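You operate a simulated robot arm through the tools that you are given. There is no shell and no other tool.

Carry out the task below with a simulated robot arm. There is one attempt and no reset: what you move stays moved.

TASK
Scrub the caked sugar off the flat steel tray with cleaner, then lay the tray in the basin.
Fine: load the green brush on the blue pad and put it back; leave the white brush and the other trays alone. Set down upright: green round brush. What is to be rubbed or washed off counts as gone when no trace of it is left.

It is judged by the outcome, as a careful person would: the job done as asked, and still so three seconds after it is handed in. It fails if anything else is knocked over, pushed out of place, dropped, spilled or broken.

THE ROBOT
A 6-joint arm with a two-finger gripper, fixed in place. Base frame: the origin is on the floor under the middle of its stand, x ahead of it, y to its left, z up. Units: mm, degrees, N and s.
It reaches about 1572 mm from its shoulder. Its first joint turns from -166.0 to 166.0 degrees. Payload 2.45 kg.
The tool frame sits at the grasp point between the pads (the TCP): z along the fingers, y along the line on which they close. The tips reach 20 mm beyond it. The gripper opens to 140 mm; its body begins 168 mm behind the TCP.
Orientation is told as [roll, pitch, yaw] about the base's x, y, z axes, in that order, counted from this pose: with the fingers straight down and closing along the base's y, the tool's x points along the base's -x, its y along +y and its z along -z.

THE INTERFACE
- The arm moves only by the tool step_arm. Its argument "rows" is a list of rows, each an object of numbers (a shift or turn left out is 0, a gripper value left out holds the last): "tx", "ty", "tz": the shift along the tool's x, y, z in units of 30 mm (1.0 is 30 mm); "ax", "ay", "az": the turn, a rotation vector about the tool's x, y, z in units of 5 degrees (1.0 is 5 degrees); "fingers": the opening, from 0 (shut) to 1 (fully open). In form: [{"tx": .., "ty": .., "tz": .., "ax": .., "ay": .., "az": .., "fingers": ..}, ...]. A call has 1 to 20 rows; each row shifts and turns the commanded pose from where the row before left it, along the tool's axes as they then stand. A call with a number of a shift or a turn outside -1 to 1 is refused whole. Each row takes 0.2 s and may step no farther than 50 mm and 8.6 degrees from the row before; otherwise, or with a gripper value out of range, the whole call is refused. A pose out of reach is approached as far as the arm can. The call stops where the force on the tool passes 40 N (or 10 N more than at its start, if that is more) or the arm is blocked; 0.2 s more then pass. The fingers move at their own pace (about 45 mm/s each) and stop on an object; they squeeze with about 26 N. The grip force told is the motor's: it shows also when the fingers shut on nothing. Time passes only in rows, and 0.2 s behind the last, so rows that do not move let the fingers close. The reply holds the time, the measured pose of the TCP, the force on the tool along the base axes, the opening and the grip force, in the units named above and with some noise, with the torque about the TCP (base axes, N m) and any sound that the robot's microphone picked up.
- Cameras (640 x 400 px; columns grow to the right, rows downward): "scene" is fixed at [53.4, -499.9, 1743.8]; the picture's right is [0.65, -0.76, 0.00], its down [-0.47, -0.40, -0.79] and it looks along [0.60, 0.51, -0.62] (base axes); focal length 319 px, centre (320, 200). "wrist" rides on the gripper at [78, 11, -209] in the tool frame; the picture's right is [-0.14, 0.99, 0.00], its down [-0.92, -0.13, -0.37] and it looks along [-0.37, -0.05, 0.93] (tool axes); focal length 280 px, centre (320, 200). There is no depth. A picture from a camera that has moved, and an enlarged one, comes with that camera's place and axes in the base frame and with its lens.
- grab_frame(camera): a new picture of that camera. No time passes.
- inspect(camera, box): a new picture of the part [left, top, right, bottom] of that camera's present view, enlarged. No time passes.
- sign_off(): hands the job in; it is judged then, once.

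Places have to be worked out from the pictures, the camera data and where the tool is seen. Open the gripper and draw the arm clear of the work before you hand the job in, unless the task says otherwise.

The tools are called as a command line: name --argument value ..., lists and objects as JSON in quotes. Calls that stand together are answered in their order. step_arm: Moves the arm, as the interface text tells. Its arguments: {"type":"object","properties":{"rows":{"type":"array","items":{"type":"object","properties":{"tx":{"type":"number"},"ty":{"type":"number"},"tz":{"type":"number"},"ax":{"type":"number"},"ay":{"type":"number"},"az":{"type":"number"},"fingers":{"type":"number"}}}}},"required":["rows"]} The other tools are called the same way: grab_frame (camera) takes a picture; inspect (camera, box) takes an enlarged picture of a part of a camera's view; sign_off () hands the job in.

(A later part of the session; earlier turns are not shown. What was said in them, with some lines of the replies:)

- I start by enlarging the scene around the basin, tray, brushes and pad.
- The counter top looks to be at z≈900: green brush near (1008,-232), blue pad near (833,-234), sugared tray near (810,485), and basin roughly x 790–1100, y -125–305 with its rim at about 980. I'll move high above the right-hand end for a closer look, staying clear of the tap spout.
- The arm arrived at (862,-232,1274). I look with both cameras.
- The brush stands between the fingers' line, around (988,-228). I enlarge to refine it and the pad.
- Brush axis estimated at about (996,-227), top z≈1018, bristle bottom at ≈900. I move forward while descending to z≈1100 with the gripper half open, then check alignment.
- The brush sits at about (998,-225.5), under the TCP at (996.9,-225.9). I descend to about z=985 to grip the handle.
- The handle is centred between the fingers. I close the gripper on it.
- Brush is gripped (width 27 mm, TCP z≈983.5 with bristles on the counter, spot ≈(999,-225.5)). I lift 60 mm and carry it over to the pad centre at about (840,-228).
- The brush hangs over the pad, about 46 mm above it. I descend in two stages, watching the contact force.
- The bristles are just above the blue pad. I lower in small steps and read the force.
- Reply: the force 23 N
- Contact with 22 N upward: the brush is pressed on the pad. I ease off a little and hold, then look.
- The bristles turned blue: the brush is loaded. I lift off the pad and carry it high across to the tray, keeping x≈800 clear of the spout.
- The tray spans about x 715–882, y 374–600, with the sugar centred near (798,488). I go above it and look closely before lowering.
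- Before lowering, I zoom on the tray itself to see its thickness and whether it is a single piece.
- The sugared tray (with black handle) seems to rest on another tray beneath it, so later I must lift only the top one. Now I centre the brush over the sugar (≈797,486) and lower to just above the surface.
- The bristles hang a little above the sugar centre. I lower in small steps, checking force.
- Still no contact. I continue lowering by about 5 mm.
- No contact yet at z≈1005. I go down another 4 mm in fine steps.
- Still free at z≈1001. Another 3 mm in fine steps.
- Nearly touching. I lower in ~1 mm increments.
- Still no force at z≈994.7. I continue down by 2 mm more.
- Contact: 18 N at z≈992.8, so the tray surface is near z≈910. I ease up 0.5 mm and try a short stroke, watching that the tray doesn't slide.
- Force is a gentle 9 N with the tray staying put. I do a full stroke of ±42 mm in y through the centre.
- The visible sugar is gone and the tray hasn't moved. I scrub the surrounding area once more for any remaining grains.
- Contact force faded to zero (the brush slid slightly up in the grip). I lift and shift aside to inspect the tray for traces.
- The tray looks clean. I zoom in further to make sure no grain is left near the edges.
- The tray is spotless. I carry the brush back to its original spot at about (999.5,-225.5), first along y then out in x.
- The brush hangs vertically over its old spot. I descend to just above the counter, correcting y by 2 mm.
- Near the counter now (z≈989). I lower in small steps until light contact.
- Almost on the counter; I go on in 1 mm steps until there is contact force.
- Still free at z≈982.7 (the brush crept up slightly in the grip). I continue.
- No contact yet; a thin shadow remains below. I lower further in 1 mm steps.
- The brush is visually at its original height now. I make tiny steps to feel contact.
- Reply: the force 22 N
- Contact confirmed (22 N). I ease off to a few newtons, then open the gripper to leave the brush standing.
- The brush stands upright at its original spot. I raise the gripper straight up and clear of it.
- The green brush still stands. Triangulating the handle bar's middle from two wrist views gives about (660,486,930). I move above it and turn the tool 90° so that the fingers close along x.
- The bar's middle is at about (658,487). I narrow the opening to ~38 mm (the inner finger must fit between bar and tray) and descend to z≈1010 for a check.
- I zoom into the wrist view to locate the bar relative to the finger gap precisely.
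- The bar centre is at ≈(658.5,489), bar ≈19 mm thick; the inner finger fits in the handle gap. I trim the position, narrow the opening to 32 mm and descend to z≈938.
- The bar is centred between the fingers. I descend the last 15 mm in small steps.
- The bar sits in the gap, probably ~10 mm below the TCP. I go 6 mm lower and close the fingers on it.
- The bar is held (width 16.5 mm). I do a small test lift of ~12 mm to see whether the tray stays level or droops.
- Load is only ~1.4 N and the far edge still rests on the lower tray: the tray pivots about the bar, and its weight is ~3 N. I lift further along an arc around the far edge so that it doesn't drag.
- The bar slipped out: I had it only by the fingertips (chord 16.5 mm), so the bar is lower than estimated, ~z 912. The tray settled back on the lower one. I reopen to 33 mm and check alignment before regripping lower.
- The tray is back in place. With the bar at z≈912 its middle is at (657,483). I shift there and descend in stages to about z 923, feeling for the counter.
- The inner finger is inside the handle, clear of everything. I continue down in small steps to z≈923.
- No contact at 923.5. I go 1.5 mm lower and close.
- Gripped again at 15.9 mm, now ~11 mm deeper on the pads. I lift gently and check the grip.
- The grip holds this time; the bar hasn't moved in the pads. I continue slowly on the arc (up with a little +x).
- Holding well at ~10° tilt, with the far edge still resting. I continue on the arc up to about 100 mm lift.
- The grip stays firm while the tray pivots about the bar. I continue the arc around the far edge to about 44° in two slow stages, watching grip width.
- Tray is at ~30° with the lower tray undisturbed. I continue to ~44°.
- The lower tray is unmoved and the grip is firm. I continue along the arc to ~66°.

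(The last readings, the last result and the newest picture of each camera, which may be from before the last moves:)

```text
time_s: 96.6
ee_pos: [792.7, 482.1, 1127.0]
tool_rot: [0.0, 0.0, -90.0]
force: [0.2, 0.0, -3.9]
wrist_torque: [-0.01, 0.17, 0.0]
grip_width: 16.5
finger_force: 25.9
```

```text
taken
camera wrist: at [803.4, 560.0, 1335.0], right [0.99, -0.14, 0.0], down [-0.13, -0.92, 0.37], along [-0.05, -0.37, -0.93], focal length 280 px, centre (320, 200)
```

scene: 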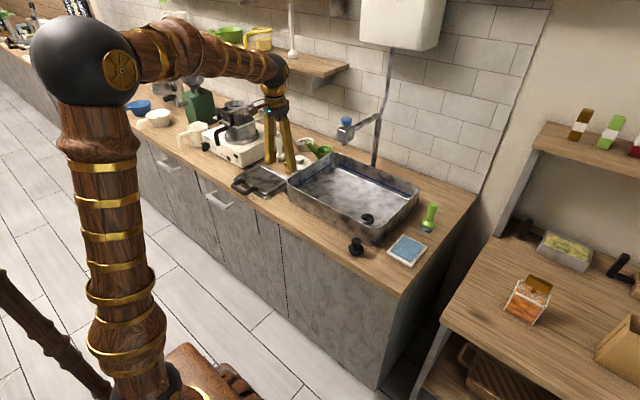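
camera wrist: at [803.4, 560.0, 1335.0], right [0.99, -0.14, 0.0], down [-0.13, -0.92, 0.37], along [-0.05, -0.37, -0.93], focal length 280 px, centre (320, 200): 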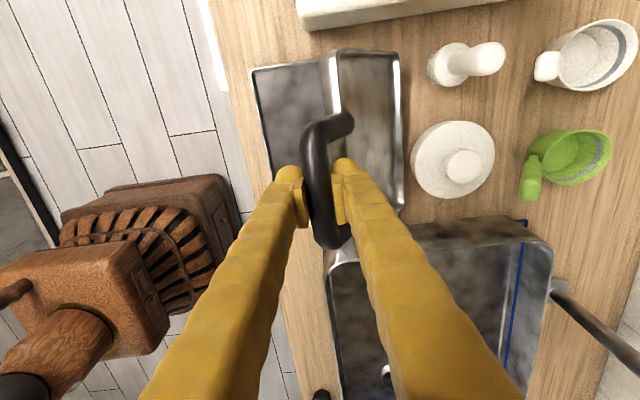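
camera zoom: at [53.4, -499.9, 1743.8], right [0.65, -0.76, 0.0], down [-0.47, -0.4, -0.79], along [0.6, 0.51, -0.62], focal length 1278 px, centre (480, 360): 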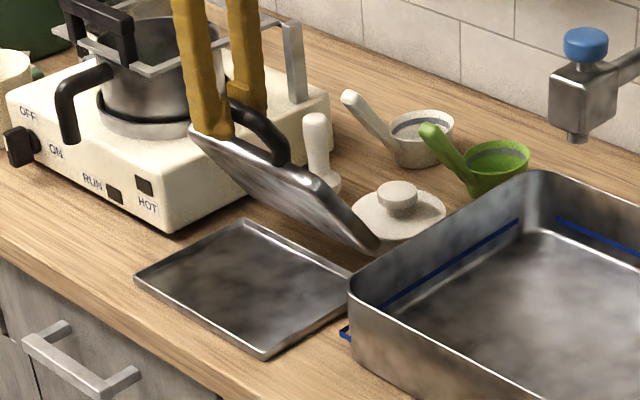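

Now the full weight (3.9 N) hangs on the gripper with a small held moment: the tray is off the lower one, inclined ~67°. I raise it straight up to clear the basin rim.

step_arm --rows '[{"tz": -0.1}, {"tz": -0.2}, {"tz": -0.25}, {"tz": -0.3}, {"tz": -0.3}, {"tz": -0.3}, {"tz": -0.3}, {"tz": -0.3}, {"tz": -0.3}, {"tz": -0.3}, {"tz": -0.3}, {"tz": -0.2}, {"tz": -0.1}, {}]'

grab_frame --camera "scene"

inspect --camera "scene" --box '[225, 90, 345, 210]'

grab_frame --camera "wrist"

```text
time_s: 99.6
ee_pos: [792.3, 483.5, 1223.4]
tool_rot: [0.0, 0.0, -90.0]
force: [0.3, 0.2, -3.8]
wrist_torque: [-0.04, 0.16, -0.02]
grip_width: 16.2
finger_force: 25.5
```

```text
taken
```

scene: 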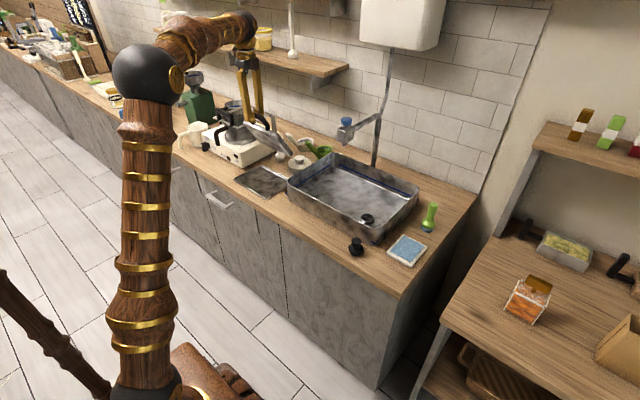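

```text
3.33 times, centred on (285, 150) of scene
camera zoom: at [53.4, -499.9, 1743.8], right [0.65, -0.76, 0.0], down [-0.47, -0.4, -0.79], along [0.6, 0.51, -0.62], focal length 1065 px, centre (437, 367)
```

zoom: 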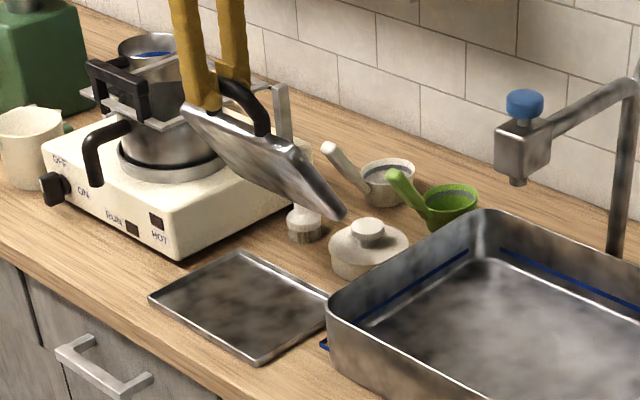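

```text
taken
camera wrist: at [803.2, 560.4, 1431.1], right [0.99, -0.14, 0.0], down [-0.13, -0.92, 0.37], along [-0.05, -0.37, -0.93], focal length 280 px, centre (320, 200)
```

wrist: 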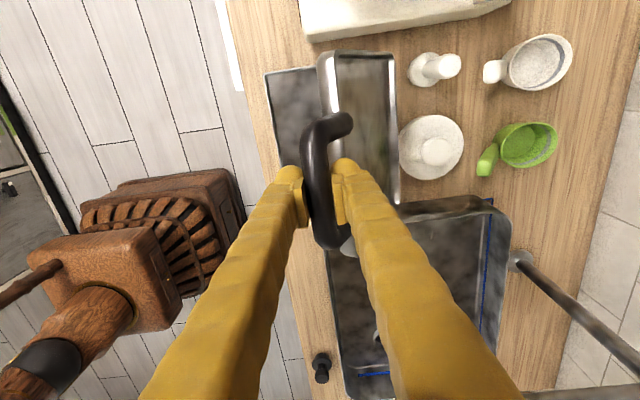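

The tray hangs steadily (3.8 N, ~67°), foot edge at about z 1015, and the lower tray is untouched. I carry it along y over the basin, toward y≈95, keeping x≈830 well before the spout.

step_arm --rows '[{"tx": -0.2}, {"tx": -0.4}, {"tx": -0.6}, {"tx": -0.6}, {"tx": -0.6}, {"tx": -0.6}, {"tx": -0.6}, {"tx": -0.6}, {"tx": -0.6}, {"tx": -0.6}, {"tx": -0.4}, {"tx": -0.2}, {}]'

grab_frame --camera "scene"

grab_frame --camera "wrist"

```text
time_s: 102.4
ee_pos: [793.5, 305.0, 1223.1]
tool_rot: [0.0, -0.1, -89.9]
force: [0.4, -0.5, -3.7]
wrist_torque: [-0.01, 0.13, 0.01]
grip_width: 16.2
finger_force: 26.0
```

```text
taken
```

scene: 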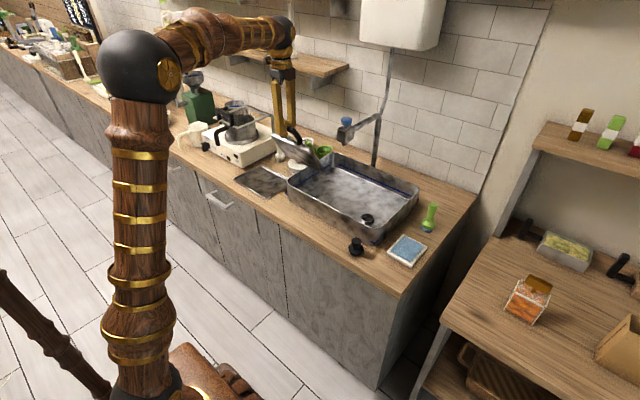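

```text
taken
camera wrist: at [803.4, 381.4, 1431.2], right [0.99, -0.14, 0.0], down [-0.13, -0.92, 0.37], along [-0.05, -0.37, -0.93], focal length 280 px, centre (320, 200)
```

wrist: 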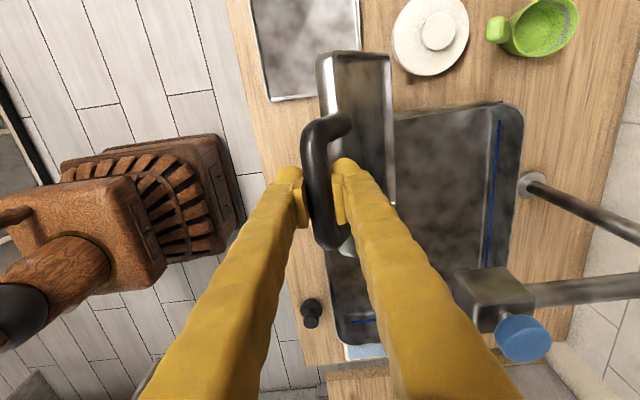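

The tray hangs stably. I zoom on the spout and basin in the wrist view to fix clearances.

inspect --camera "wrist" --box '[380, 80, 640, 400]'

inspect --camera "scene" --box '[270, 100, 430, 250]'

```text
1.25 times, centred on (510, 240) of wrist
camera zoom: at [803.4, 381.4, 1431.2], right [0.99, -0.14, 0.0], down [-0.13, -0.92, 0.37], along [-0.05, -0.37, -0.93], focal length 350 px, centre (82, 150)
```

zoom: 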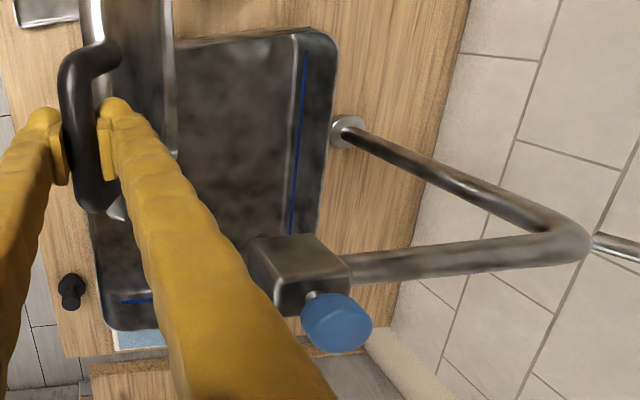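

```text
2.67 times, centred on (350, 175) of scene
camera zoom: at [53.4, -499.9, 1743.8], right [0.65, -0.76, 0.0], down [-0.47, -0.4, -0.79], along [0.6, 0.51, -0.62], focal length 852 px, centre (240, 267)
```

zoom: 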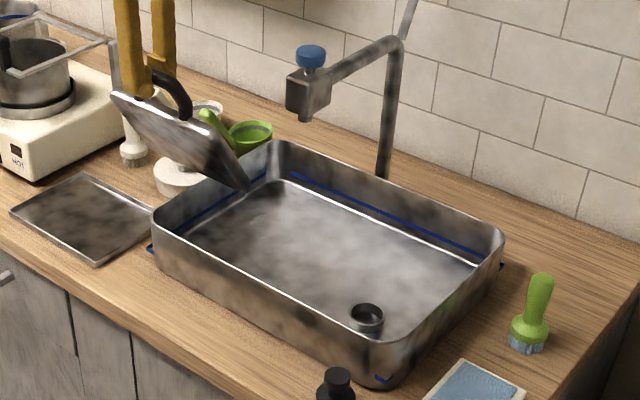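

Spout head: about x 935–990, y 118–172, bottom z≈1142, knob to 1250; standpipe at about (880,-31) top 919; basin interior x≈790–1100. I continue to y≈78 and then x≈830, all ahead of the spout.

step_arm --rows '[{"tx": -0.2}, {"tx": -0.4}, {"tx": -0.6}, {"tx": -0.6}, {"tx": -0.6}, {"tx": -0.6}, {"tx": -0.6}, {"tx": -0.6}, {"tx": -0.6}, {"tx": -0.6}, {"tx": -0.6}, {"tx": -0.6}, {"tx": -0.5}, {"tx": -0.3}, {"tx": -0.17}, {}]'

step_arm --rows '[{"ty": 0.15}, {"ty": 0.25}, {"ty": 0.3}, {"ty": 0.3}, {"ty": 0.2}, {}]'

grab_frame --camera "wrist"

inspect --camera "scene" --box '[270, 70, 450, 250]'

```text
time_s: 105.8
ee_pos: [793.5, 74.3, 1224.8]
tool_rot: [0.0, 0.0, -90.0]
force: [-0.1, -0.4, -4.3]
wrist_torque: [-0.04, 0.14, 0.0]
grip_width: 16.6
finger_force: 26.2
```

```text
time_s: 107.2
ee_pos: [828.3, 75.5, 1224.1]
tool_rot: [-0.1, 0.0, -90.0]
force: [-0.3, -0.6, -3.3]
wrist_torque: [-0.01, 0.15, -0.02]
grip_width: 16.3
finger_force: 26.1
```

```text
taken
camera wrist: at [839.8, 152.4, 1432.0], right [0.99, -0.14, 0.0], down [-0.13, -0.92, 0.37], along [-0.05, -0.37, -0.93], focal length 280 px, centre (320, 200)
```

wrist: 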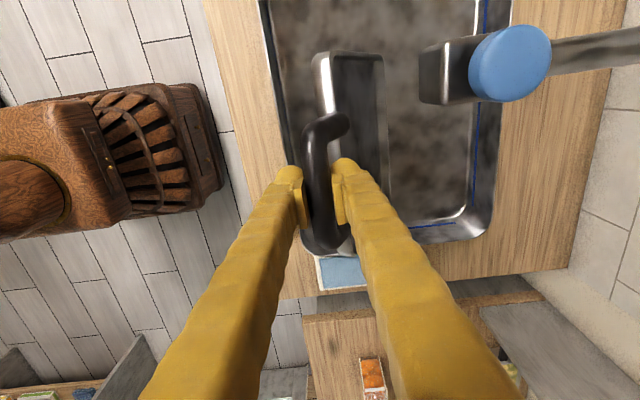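

```text
2.22 times, centred on (360, 160) of scene
camera zoom: at [53.4, -499.9, 1743.8], right [0.65, -0.76, 0.0], down [-0.47, -0.4, -0.79], along [0.6, 0.51, -0.62], focal length 710 px, centre (231, 289)
```

zoom: 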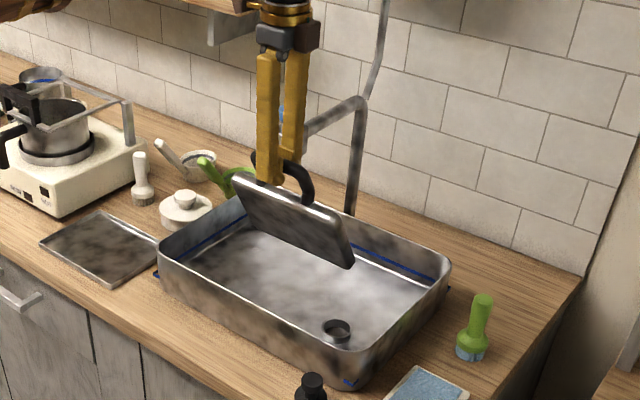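

Everything clear: spout head starts at x≈927, tray foot is at about x 929, z 1023. I lower the tray into the basin mouth to bar height ≈1130, still ahead of the spout.

step_arm --rows '[{"tz": 0.15}, {"tz": 0.25}, {"tz": 0.3}, {"tz": 0.3}, {"tz": 0.3}, {"tz": 0.3}, {"tz": 0.3}, {"tz": 0.3}, {"tz": 0.3}, {"tz": 0.3}, {"tz": 0.2}, {"tz": 0.13}, {}]'

grab_frame --camera "wrist"

inspect --camera "scene" --box '[270, 90, 430, 250]'

```text
time_s: 110.0
ee_pos: [829.3, 75.7, 1130.9]
tool_rot: [0.0, 0.0, -90.0]
force: [0.6, 0.0, -3.9]
wrist_torque: [-0.01, 0.13, -0.01]
grip_width: 16.7
finger_force: 26.3
```

```text
taken
camera wrist: at [839.4, 153.0, 1338.6], right [0.99, -0.14, 0.0], down [-0.13, -0.92, 0.37], along [-0.05, -0.37, -0.93], focal length 280 px, centre (320, 200)
```

wrist: 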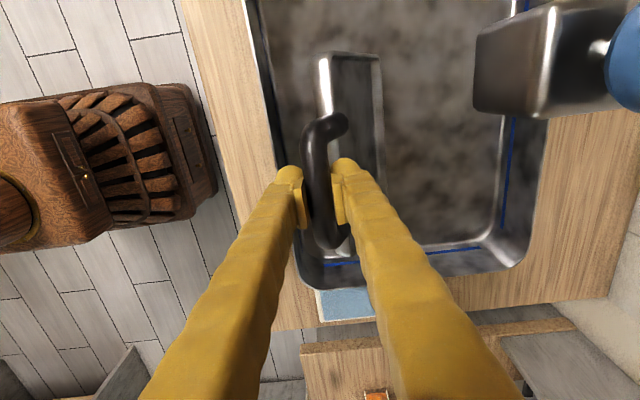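

```text
2.50 times, centred on (350, 170) of scene
camera zoom: at [53.4, -499.9, 1743.8], right [0.65, -0.76, 0.0], down [-0.47, -0.4, -0.79], along [0.6, 0.51, -0.62], focal length 798 px, centre (245, 275)
```

zoom: 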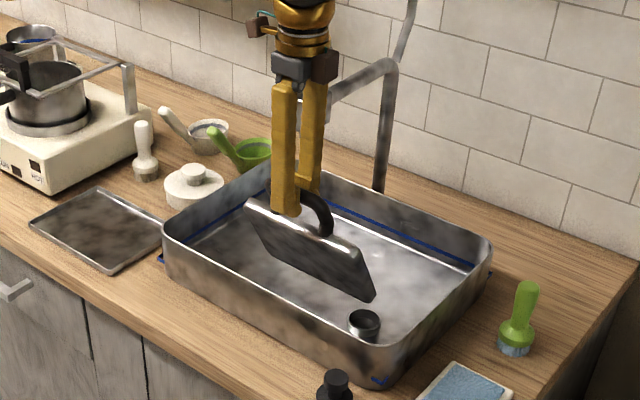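

The tray's foot is at about z 930 above the basin floor and under the spout's level. I shift +x by ~66 mm so the foot reaches x≈995, staying clear of the spout (x≥930, y≥128).

step_arm --rows '[{"ty": 0.1}, {"ty": 0.2}, {"ty": 0.25}, {"ty": 0.25}, {"ty": 0.25}, {"ty": 0.25}, {"ty": 0.25}, {"ty": 0.25}, {"ty": 0.2}, {"ty": 0.15}, {"ty": 0.05}, {}]'

grab_frame --camera "wrist"

inspect --camera "scene" --box '[270, 90, 430, 250]'

```text
time_s: 112.6
ee_pos: [894.2, 74.9, 1130.6]
tool_rot: [0.0, 0.0, -90.0]
force: [0.2, -0.9, -3.2]
wrist_torque: [-0.07, 0.12, 0.01]
grip_width: 16.4
finger_force: 26.2
```

```text
taken
camera wrist: at [905.3, 153.1, 1337.9], right [0.99, -0.14, 0.0], down [-0.13, -0.92, 0.37], along [-0.05, -0.37, -0.93], focal length 280 px, centre (320, 200)
```

wrist: 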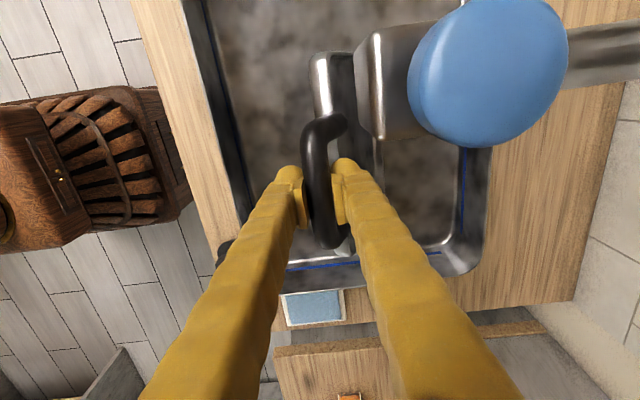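

```text
2.50 times, centred on (350, 170) of scene
camera zoom: at [53.4, -499.9, 1743.8], right [0.65, -0.76, 0.0], down [-0.47, -0.4, -0.79], along [0.6, 0.51, -0.62], focal length 798 px, centre (245, 275)
```

zoom: 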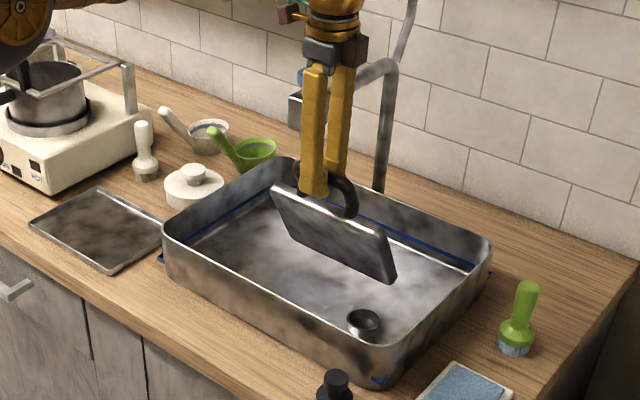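

Position is good: bar ahead of the spout head, tray edge beneath it. I lower in small steps until the foot touches the basin floor.

step_arm --rows '[{"tz": 0.15}, {"tz": 0.2}, {"tz": 0.15}, {}]'

step_arm --rows '[{"tz": 0.1}, {"tz": 0.1}, {}]'

step_arm --rows '[{"tz": 0.1}, {"tz": 0.1}, {}]'

```text
time_s: 113.6
ee_pos: [894.9, 75.4, 1116.0]
tool_rot: [0.0, 0.1, -90.0]
force: [0.0, -0.6, -3.4]
wrist_torque: [0.0, 0.17, 0.01]
grip_width: 16.4
finger_force: 25.7
```

```text
time_s: 114.4
ee_pos: [895.3, 76.0, 1109.6]
tool_rot: [-0.1, 0.0, -90.0]
force: [-1.1, -2.1, 4.3]
wrist_torque: [0.4, -0.04, 0.03]
grip_width: 16.5
finger_force: 26.2
```

```text
time_s: 115.2
ee_pos: [894.8, 78.0, 1103.6]
tool_rot: [0.0, -0.1, -89.9]
force: [-1.6, 0.9, 3.4]
wrist_torque: [0.05, -0.03, 0.06]
grip_width: 16.2
finger_force: 26.0
```

The foot touched at bar z≈1111 and is already sliding (force stays ~7 N net). I look before continuing.

inspect --camera "scene" --box '[290, 120, 430, 250]'

grab_frame --camera "wrist"

```text
3.08 times, centred on (360, 185) of scene
camera zoom: at [53.4, -499.9, 1743.8], right [0.65, -0.76, 0.0], down [-0.47, -0.4, -0.79], along [0.6, 0.51, -0.62], focal length 983 px, centre (197, 246)
```

zoom: 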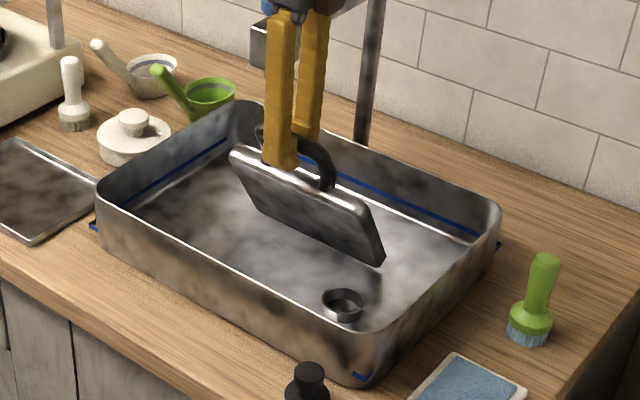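

```text
taken
camera wrist: at [905.4, 153.5, 1310.7], right [0.99, -0.14, 0.0], down [-0.13, -0.92, 0.37], along [-0.05, -0.37, -0.93], focal length 280 px, centre (320, 200)
```

wrist: 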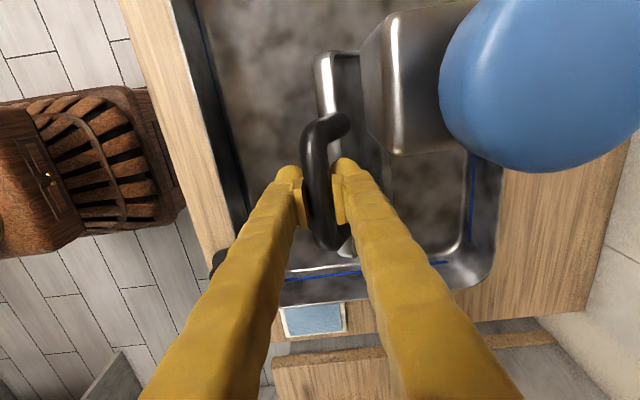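

The camera is getting close to the spout knob, so now I move back (-x) while lowering, tilting the tray further.

step_arm --rows '[{"ty": -0.15, "tz": 0.06}, {"ty": -0.15, "tz": 0.07}, {"ty": -0.15, "tz": 0.08}, {"ty": -0.15, "tz": 0.09}, {}]'

step_arm --rows '[{"ty": -0.15, "tz": 0.1}, {"ty": -0.15, "tz": 0.1}, {"ty": -0.15, "tz": 0.11}, {"ty": -0.15, "tz": 0.12}, {}]'

grab_frame --camera "wrist"

inspect --camera "scene" --box '[290, 120, 430, 250]'

```text
time_s: 116.4
ee_pos: [876.6, 75.9, 1093.2]
tool_rot: [0.0, 0.0, -89.9]
force: [-3.6, 0.1, 5.6]
wrist_torque: [0.03, -0.08, -0.02]
grip_width: 16.4
finger_force: 25.5
```

```text
time_s: 117.6
ee_pos: [858.4, 75.6, 1081.8]
tool_rot: [0.1, -0.1, -90.0]
force: [-1.9, 0.5, 1.0]
wrist_torque: [0.01, -0.1, 0.06]
grip_width: 16.1
finger_force: 25.8
```

```text
taken
camera wrist: at [869.2, 152.5, 1289.1], right [0.99, -0.14, 0.0], down [-0.13, -0.92, 0.37], along [-0.05, -0.37, -0.93], focal length 280 px, centre (320, 200)
```

wrist: 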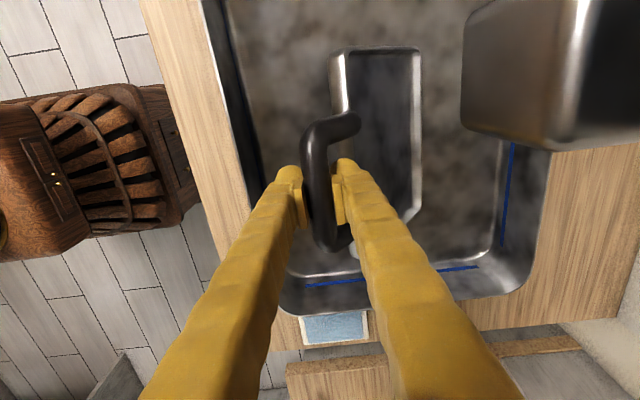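

```text
3.08 times, centred on (360, 185) of scene
camera zoom: at [53.4, -499.9, 1743.8], right [0.65, -0.76, 0.0], down [-0.47, -0.4, -0.79], along [0.6, 0.51, -0.62], focal length 983 px, centre (197, 246)
```

zoom: 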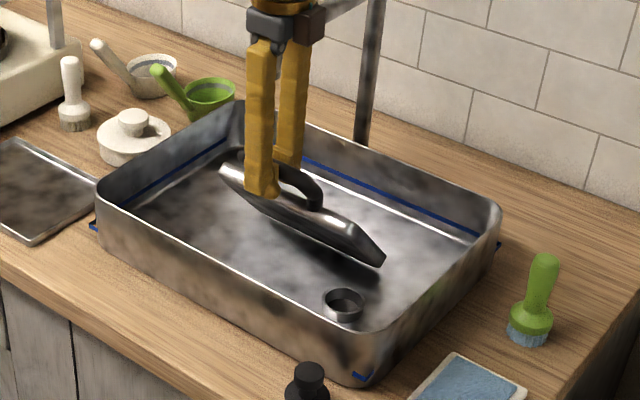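

Working nicely: forces small, tray at ~40°. Now I lower straight down so the foot slides outward along the floor, in stages with force checks.

step_arm --rows '[{"tz": 0.12}, {"tz": 0.12}, {"tz": 0.12}, {"tz": 0.12}, {}]'

step_arm --rows '[{"tz": 0.12}, {"tz": 0.12}, {"tz": 0.12}, {"tz": 0.12}, {"tz": 0.12}, {"tz": 0.12}, {}]'

grab_frame --camera "wrist"

inspect --camera "scene" --box '[290, 120, 430, 250]'

```text
time_s: 118.8
ee_pos: [857.7, 76.0, 1066.6]
tool_rot: [0.0, 0.0, -90.0]
force: [-1.9, 0.4, 0.7]
wrist_torque: [0.05, -0.06, 0.0]
grip_width: 16.0
finger_force: 26.0
```

```text
time_s: 120.4
ee_pos: [858.9, 76.7, 1047.1]
tool_rot: [0.0, 0.1, -90.0]
force: [-0.8, 0.1, -1.3]
wrist_torque: [0.02, -0.04, 0.05]
grip_width: 16.3
finger_force: 25.7
```

```text
taken
camera wrist: at [869.7, 153.7, 1253.2], right [0.99, -0.14, 0.0], down [-0.13, -0.92, 0.37], along [-0.05, -0.37, -0.93], focal length 280 px, centre (320, 200)
```

wrist: 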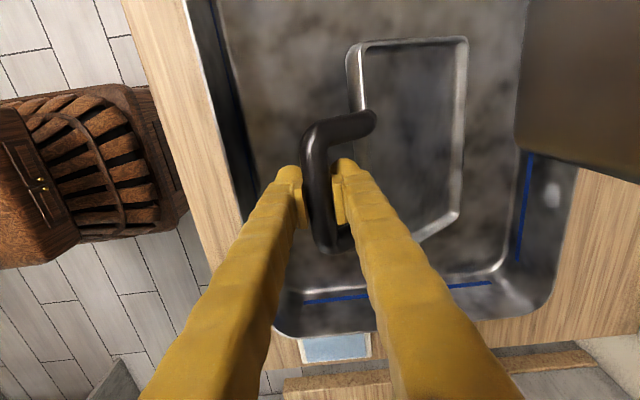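

```text
3.08 times, centred on (360, 185) of scene
camera zoom: at [53.4, -499.9, 1743.8], right [0.65, -0.76, 0.0], down [-0.47, -0.4, -0.79], along [0.6, 0.51, -0.62], focal length 983 px, centre (197, 246)
```

zoom: 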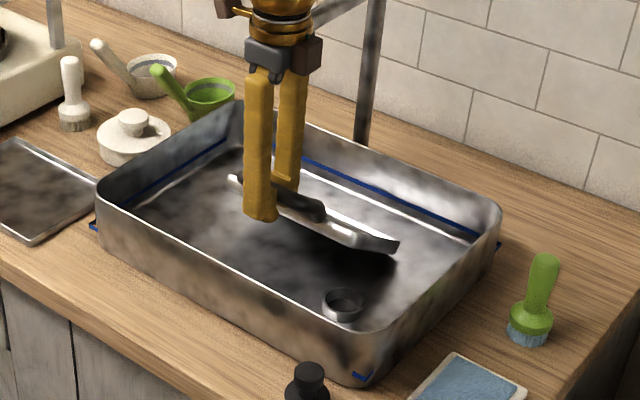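

The tray is sliding out flat under light load. I keep lowering in stages.

step_arm --rows '[{"tz": 0.12}, {"tz": 0.12}, {"tz": 0.12}, {"tz": 0.12}, {"tz": 0.12}, {"tz": 0.12}, {"tz": 0.12}, {"tz": 0.12}, {"tz": 0.12}, {"tz": 0.12}, {}]'

grab_frame --camera "wrist"

inspect --camera "scene" --box '[290, 120, 430, 250]'

```text
time_s: 122.8
ee_pos: [859.0, 75.0, 1010.8]
tool_rot: [-0.1, 0.0, -90.1]
force: [0.2, -1.0, -2.2]
wrist_torque: [0.0, 0.01, -0.05]
grip_width: 15.8
finger_force: 25.4
```

```text
taken
camera wrist: at [870.0, 153.2, 1217.6], right [0.99, -0.14, 0.0], down [-0.13, -0.92, 0.37], along [-0.05, -0.37, -0.93], focal length 280 px, centre (320, 200)
```

wrist: 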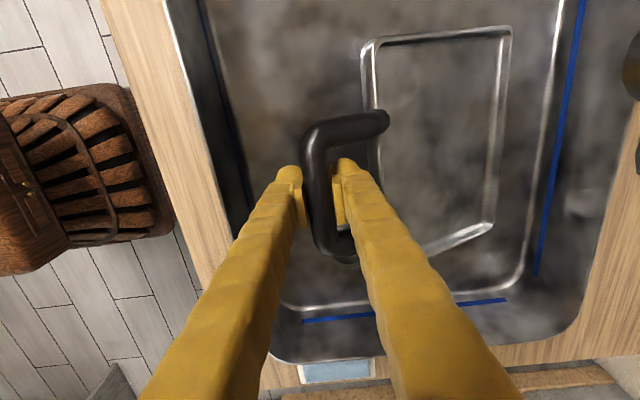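

```text
3.08 times, centred on (360, 185) of scene
camera zoom: at [53.4, -499.9, 1743.8], right [0.65, -0.76, 0.0], down [-0.47, -0.4, -0.79], along [0.6, 0.51, -0.62], focal length 983 px, centre (197, 246)
```

zoom: 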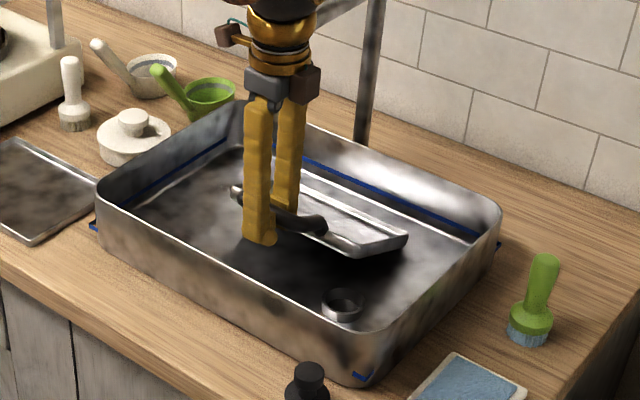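

Nearly flat (~27° above horizontal), with room to the far wall. I continue lowering.

step_arm --rows '[{"tz": 0.12}, {"tz": 0.12}, {"tz": 0.12}, {"tz": 0.12}, {"tz": 0.12}, {"tz": 0.12}, {"tz": 0.12}, {"tz": 0.12}, {"tz": 0.12}, {"tz": 0.12}, {}]'

step_arm --rows '[{"tz": 0.12}, {"tz": 0.12}, {"tz": 0.12}, {"tz": 0.12}, {"tz": 0.12}, {"tz": 0.12}, {}]'

grab_frame --camera "wrist"

inspect --camera "scene" --box '[290, 120, 430, 250]'

```text
time_s: 125.2
ee_pos: [858.8, 77.1, 973.8]
tool_rot: [0.0, 0.0, -90.1]
force: [-0.8, -0.7, -1.2]
wrist_torque: [0.03, 0.0, 0.04]
grip_width: 15.8
finger_force: 25.6
```

```text
time_s: 126.8
ee_pos: [859.4, 75.1, 951.2]
tool_rot: [0.0, 0.0, -90.1]
force: [0.0, 0.5, -1.0]
wrist_torque: [0.04, 0.04, 0.1]
grip_width: 16.0
finger_force: 25.4
```

```text
taken
camera wrist: at [869.5, 153.0, 1158.8], right [0.99, -0.14, 0.0], down [-0.13, -0.92, 0.37], along [-0.05, -0.37, -0.93], focal length 280 px, centre (320, 200)
```

wrist: 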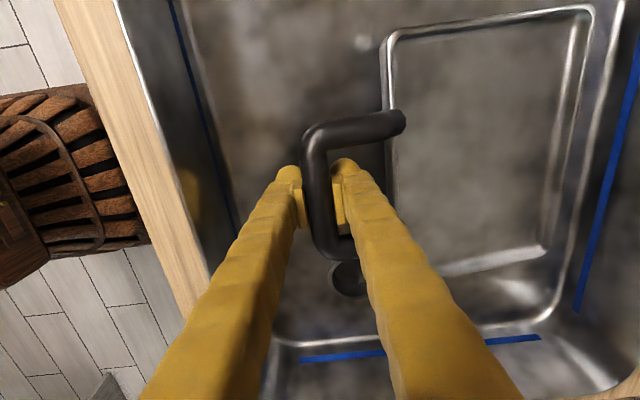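

```text
3.08 times, centred on (360, 185) of scene
camera zoom: at [53.4, -499.9, 1743.8], right [0.65, -0.76, 0.0], down [-0.47, -0.4, -0.79], along [0.6, 0.51, -0.62], focal length 983 px, centre (197, 246)
```

zoom: 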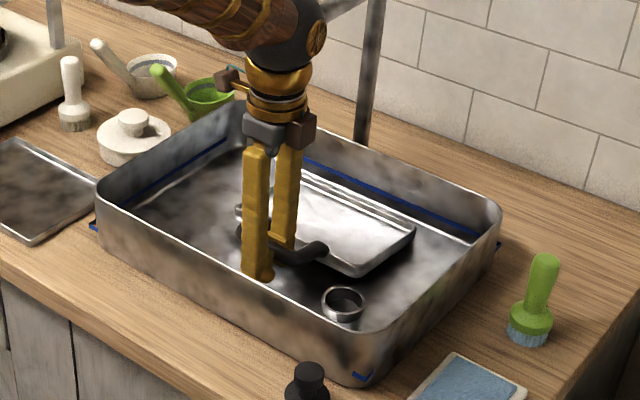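

The tray is almost flat with the standpipe and walls clear. I lower the last ~25 mm in small steps, watching for floor contact of tray or fingertips.

step_arm --rows '[{"tz": 0.1}, {"tz": 0.1}, {"tz": 0.1}, {"tz": 0.1}, {}]'

step_arm --rows '[{"tz": 0.08}, {"tz": 0.08}, {}]'

step_arm --rows '[{"tz": 0.06}, {}]'

```text
time_s: 128.0
ee_pos: [858.0, 75.8, 939.9]
tool_rot: [0.0, 0.1, -90.0]
force: [0.1, -0.5, -1.8]
wrist_torque: [-0.02, -0.04, -0.01]
grip_width: 15.9
finger_force: 25.8
```

```text
time_s: 128.8
ee_pos: [859.0, 76.3, 934.9]
tool_rot: [0.0, 0.1, -90.1]
force: [-0.5, 0.0, -1.3]
wrist_torque: [-0.03, 0.0, 0.07]
grip_width: 15.9
finger_force: 25.9
```

```text
time_s: 129.4
ee_pos: [857.4, 75.7, 933.2]
tool_rot: [0.0, 0.0, -90.0]
force: [-0.6, 0.4, -2.0]
wrist_torque: [0.0, 0.04, 0.02]
grip_width: 15.8
finger_force: 26.0
```

Still only the half weight on the grip, no floor contact. I continue in ~2 mm steps.

step_arm --rows '[{"tz": 0.06}, {}]'

step_arm --rows '[{"tz": 0.06}, {}]'

inspect --camera "scene" --box '[320, 150, 400, 220]'

grab_frame --camera "wrist"

```text
time_s: 130.0
ee_pos: [857.8, 76.8, 930.7]
tool_rot: [0.0, 0.0, -90.0]
force: [0.5, -0.3, -2.3]
wrist_torque: [0.01, -0.01, -0.04]
grip_width: 15.7
finger_force: 25.6
```

```text
time_s: 130.6
ee_pos: [858.3, 75.9, 930.3]
tool_rot: [0.0, 0.1, -89.9]
force: [-0.6, 0.8, -1.0]
wrist_torque: [-0.03, -0.02, 0.01]
grip_width: 15.5
finger_force: 25.5
```

```text
5.71 times, centred on (360, 185) of scene
camera zoom: at [53.4, -499.9, 1743.8], right [0.65, -0.76, 0.0], down [-0.47, -0.4, -0.79], along [0.6, 0.51, -0.62], focal length 1825 px, centre (91, 286)
```

zoom: 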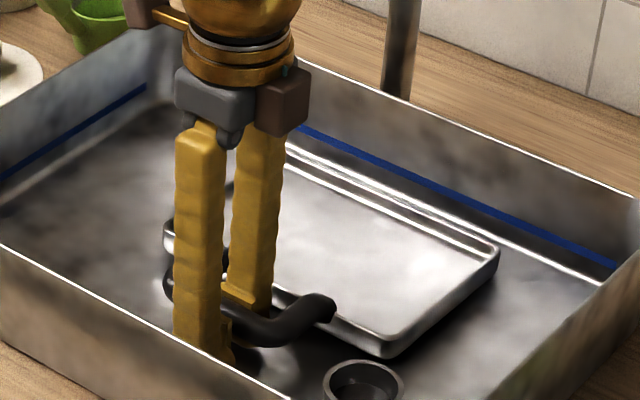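

```text
taken
camera wrist: at [869.4, 153.2, 1137.3], right [0.99, -0.14, 0.0], down [-0.13, -0.92, 0.37], along [-0.05, -0.37, -0.93], focal length 280 px, centre (320, 200)
```

wrist: 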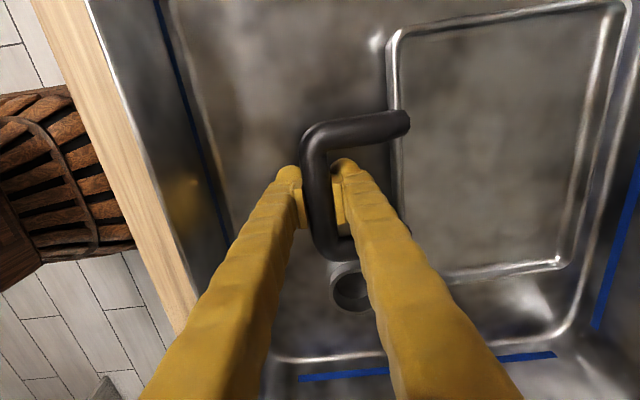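

Nearly flat. I continue down with ~1.5 mm steps until the floor is felt.

step_arm --rows '[{"tz": 0.06}, {}]'

step_arm --rows '[{"tz": 0.05}, {}]'

step_arm --rows '[{"tz": 0.05}, {}]'

```text
time_s: 131.2
ee_pos: [858.3, 76.1, 927.6]
tool_rot: [0.1, 0.0, -90.1]
force: [1.5, -0.2, 0.1]
wrist_torque: [-0.01, -0.01, -0.09]
grip_width: 15.8
finger_force: 25.9
```

```text
time_s: 131.8
ee_pos: [858.6, 76.8, 927.2]
tool_rot: [0.0, -0.1, -90.0]
force: [-6.0, 1.8, 14.5]
wrist_torque: [-0.01, 0.14, -0.05]
grip_width: 15.7
finger_force: 26.5
```

```text
time_s: 132.4
ee_pos: [858.0, 76.0, 927.0]
tool_rot: [0.1, 0.0, -90.0]
force: [-3.6, 2.1, 7.6]
wrist_torque: [0.1, 0.14, 0.02]
grip_width: 15.8
finger_force: 26.2
stopped in row 2: the force on the tool passed its limit at 41 N (the readings are from after the stop); the commanded pose is now the measured one
```

Floor contact felt (fingertips/tray down at TCP z≈927). I relieve ~1 mm and open the fingers moderately, keeping clear of wall and tray.

step_arm --rows '[{"tz": -0.03}, {}]'

step_arm --rows '[{"fingers": 0.15}, {}, {"fingers": 0.27}, {}, {}]'

inspect --camera "scene" --box '[320, 150, 400, 220]'

grab_frame --camera "wrist"

```text
time_s: 133.0
ee_pos: [859.1, 74.7, 926.9]
tool_rot: [0.2, 0.0, -90.1]
force: [0.1, 0.2, -1.2]
wrist_torque: [0.02, 0.04, 0.05]
grip_width: 16.0
finger_force: 26.4
```

```text
time_s: 134.2
ee_pos: [857.6, 76.6, 927.1]
tool_rot: [0.1, 0.0, -90.1]
force: [-0.2, -0.6, 0.5]
wrist_torque: [0.0, -0.02, 0.01]
grip_width: 38.1
finger_force: 0.0
```

```text
5.71 times, centred on (360, 185) of scene
camera zoom: at [53.4, -499.9, 1743.8], right [0.65, -0.76, 0.0], down [-0.47, -0.4, -0.79], along [0.6, 0.51, -0.62], focal length 1825 px, centre (91, 286)
```

zoom: 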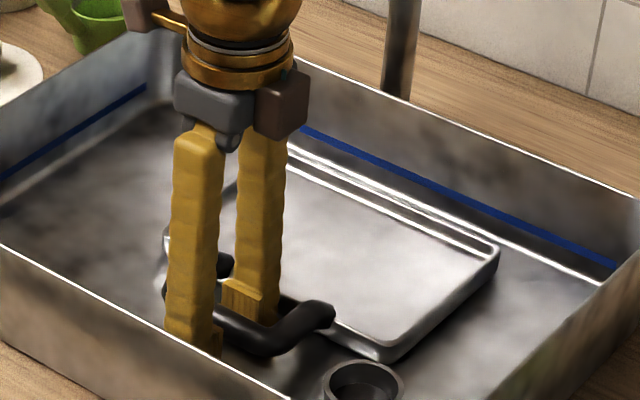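

```text
taken
camera wrist: at [869.0, 153.3, 1135.0], right [0.99, -0.14, 0.0], down [-0.13, -0.92, 0.37], along [-0.05, -0.36, -0.93], focal length 280 px, centre (320, 200)
```

wrist: 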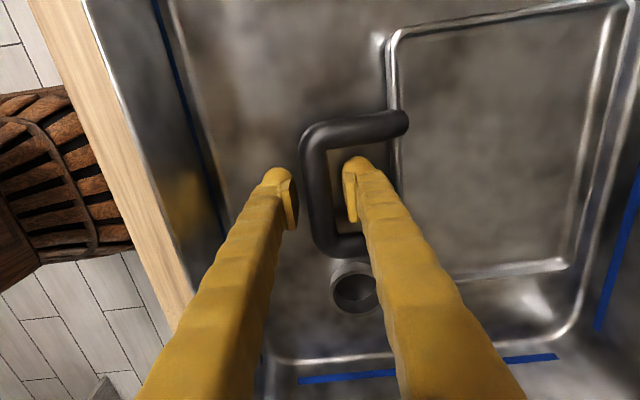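

The tray lies flat in the basin, released. I raise the gripper straight up along the same path, watching that the handle isn't caught.

step_arm --rows '[{"tz": -0.2}, {"tz": -0.4}, {"tz": -0.6}, {"tz": -0.8}, {"tz": -0.8}, {}]'

inspect --camera "scene" --box '[310, 130, 410, 220]'

grab_frame --camera "wrist"

```text
time_s: 135.6
ee_pos: [858.6, 74.7, 1011.6]
tool_rot: [0.1, 0.0, -89.9]
force: [-0.2, -0.2, -0.7]
wrist_torque: [0.01, 0.01, -0.04]
grip_width: 37.9
finger_force: 0.0
```

```text
4.44 times, centred on (360, 175) of scene
camera zoom: at [53.4, -499.9, 1743.8], right [0.65, -0.76, 0.0], down [-0.47, -0.4, -0.79], along [0.6, 0.51, -0.62], focal length 1420 px, centre (142, 311)
```

zoom: 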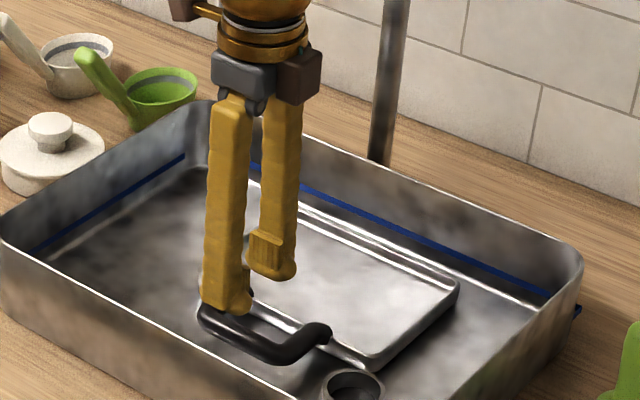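

```text
taken
camera wrist: at [869.0, 151.9, 1220.2], right [0.99, -0.14, 0.0], down [-0.13, -0.92, 0.37], along [-0.05, -0.36, -0.93], focal length 280 px, centre (320, 200)
```

wrist: 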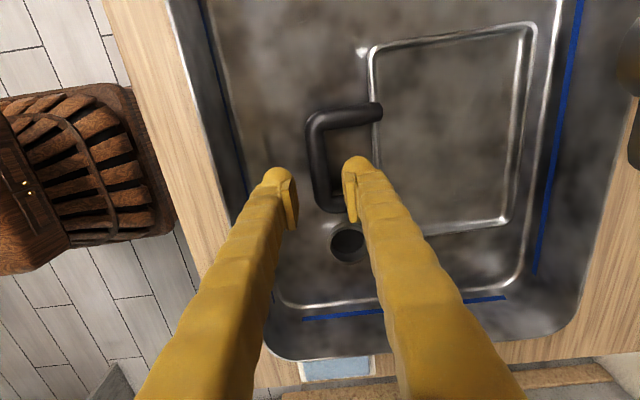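

The gripper is free of the handle and the tray lies flat. I rise to z≈1155 and retract toward the robot, away from the spout.

step_arm --rows '[{"tz": -0.8}, {"tz": -0.8}, {"tz": -0.8}, {"tz": -0.8}, {"tz": -0.8}, {"tz": -0.8}, {"ty": -0.5}, {"ty": -1}, {"ty": -1}, {"ty": -1}, {"ty": -1}, {"ty": -1}, {"ty": -1}, {"ty": -1}, {"ty": -0.5}, {"tz": -0.8}, {"tz": -0.8}, {}]'

grab_frame --camera "scene"

inspect --camera "scene" --box '[220, 110, 480, 290]'

grab_frame --camera "wrist"

```text
time_s: 139.4
ee_pos: [619.0, 76.8, 1205.2]
tool_rot: [0.1, 0.0, -90.0]
force: [-0.6, -0.2, -0.1]
wrist_torque: [-0.02, 0.01, -0.01]
grip_width: 37.6
finger_force: 0.0
```

```text
taken
```

scene: 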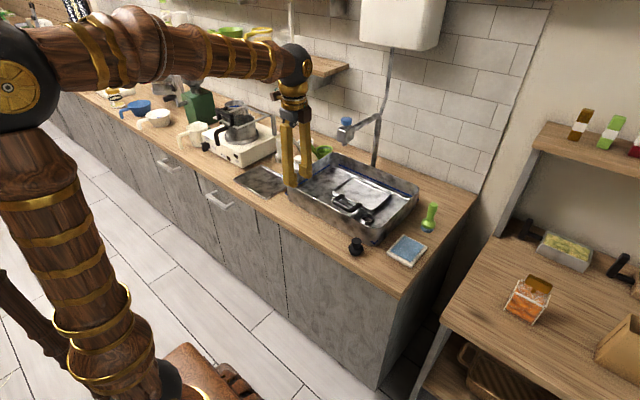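

```text
2.22 times, centred on (350, 200) of scene
camera zoom: at [53.4, -499.9, 1743.8], right [0.65, -0.76, 0.0], down [-0.47, -0.4, -0.79], along [0.6, 0.51, -0.62], focal length 710 px, centre (253, 200)
```

zoom: 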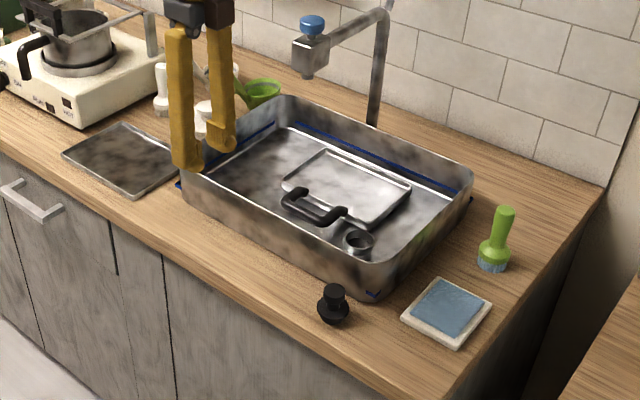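

```text
taken
camera wrist: at [628.8, 154.5, 1412.0], right [0.99, -0.14, 0.0], down [-0.13, -0.92, 0.37], along [-0.05, -0.36, -0.93], focal length 280 px, centre (320, 200)
```

wrist: 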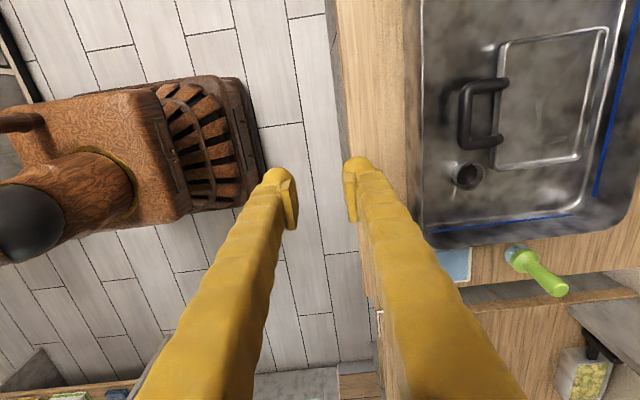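

All looks in order: tray flat in the basin, green brush upright at its place, pad and lower tray unmoved. I zoom for remaining traces, and open the gripper fully while moving a bit further back.

inspect --camera "wrist" --box '[420, 10, 640, 210]'

inspect --camera "scene" --box '[320, 160, 400, 220]'

inspect --camera "scene" --box '[225, 145, 305, 205]'

inspect --camera "scene" --box '[380, 190, 460, 280]'

step_arm --rows '[{"ty": -0.5, "tz": -0.5, "fingers": 1.0}, {"ty": -0.5, "tz": -0.5}, {"tz": -0.5}, {"tz": -0.5}, {}, {}, {}]'

```text
2.00 times, centred on (530, 110) of wrist
camera zoom: at [628.8, 154.5, 1412.0], right [0.99, -0.14, 0.0], down [-0.13, -0.92, 0.37], along [-0.05, -0.36, -0.93], focal length 561 px, centre (-100, 380)
```

zoom: 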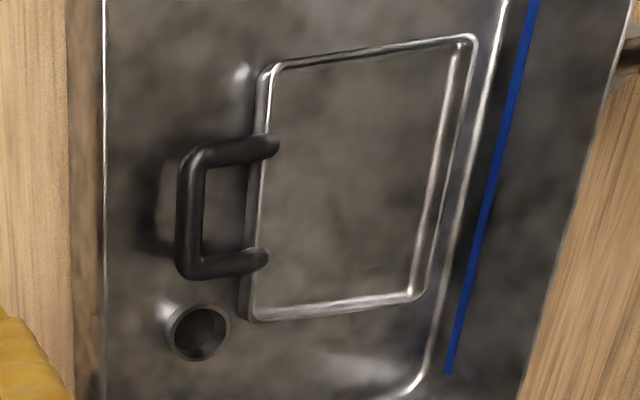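

```text
6.67 times, centred on (360, 190) of scene
camera zoom: at [53.4, -499.9, 1743.8], right [0.65, -0.76, 0.0], down [-0.47, -0.4, -0.79], along [0.6, 0.51, -0.62], focal length 2129 px, centre (53, 267)
```

zoom: 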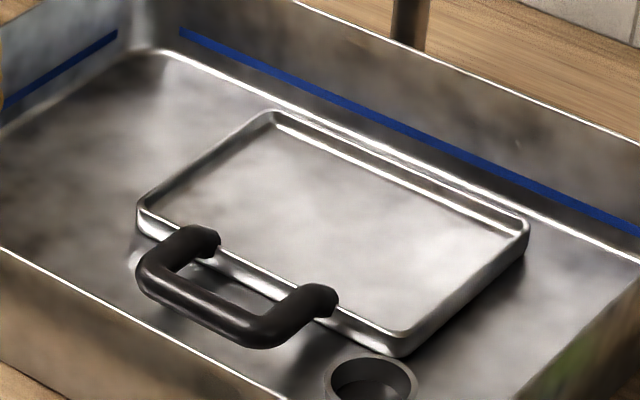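

```text
6.67 times, centred on (265, 175) of scene
camera zoom: at [53.4, -499.9, 1743.8], right [0.65, -0.76, 0.0], down [-0.47, -0.4, -0.79], along [0.6, 0.51, -0.62], focal length 2129 px, centre (687, 367)
```

zoom: 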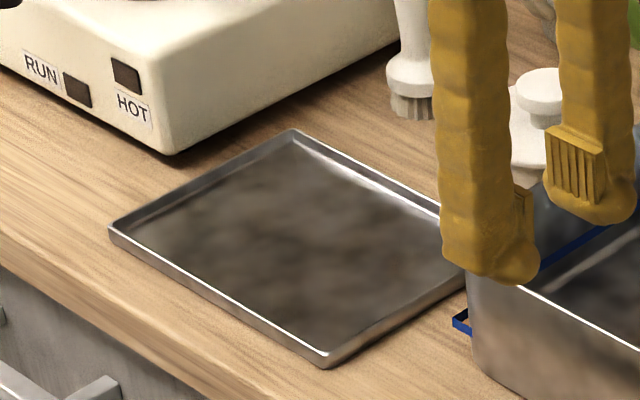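

```text
4.44 times, centred on (420, 235) of scene
camera zoom: at [53.4, -499.9, 1743.8], right [0.65, -0.76, 0.0], down [-0.47, -0.4, -0.79], along [0.6, 0.51, -0.62], focal length 1420 px, centre (-124, 44)
```

zoom: 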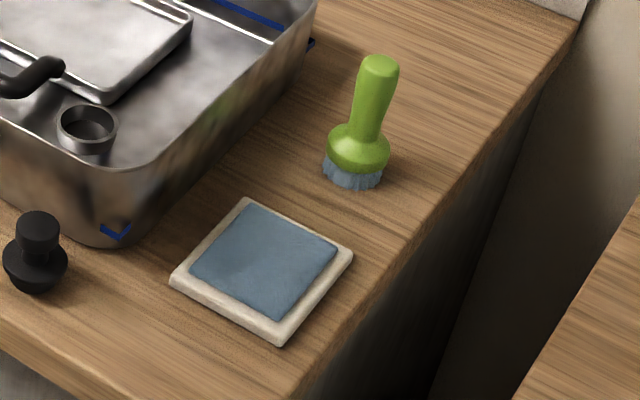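

```text
time_s: 141.0
ee_pos: [586.9, 76.1, 1262.5]
tool_rot: [0.2, 0.1, -90.0]
force: [-0.2, 0.2, 1.3]
wrist_torque: [0.0, 0.02, -0.01]
grip_width: 139.4
finger_force: 0.0
```

The tray is spotless and lies flat in the basin. The brush stands upright in its place, the other tray, white brush and pad are undisturbed, and the gripper is open and clear. I hand the job in.

sign_off

```text
The job is handed in.
```

The tray is scrubbed clean and lying flat in the basin, and I've handed the job in. No verdict has come back yet.

- **Scrubbing:** I loaded the green brush on the blue pad and scrubbed the tray. Close-up pictures afterwards showed no sugar left on it.
- **Green brush:** It is back where it stood, upright, and it was still standing in the last pictures. Its bristles are still blue with cleaner.
- **Tray:** The sugared tray was sitting on top of another tray, so I lifted only the top one by its handle. On the first try the handle slipped out of the gripper from a few centimetres up and the tray settled back in place. I gripped lower and the second lift held.
- **Everything else:** The lower tray, white brush, pad, plug and basin look unmoved in the final pictures.
- **Arm:** The gripper is open and the arm is clear of the counter.
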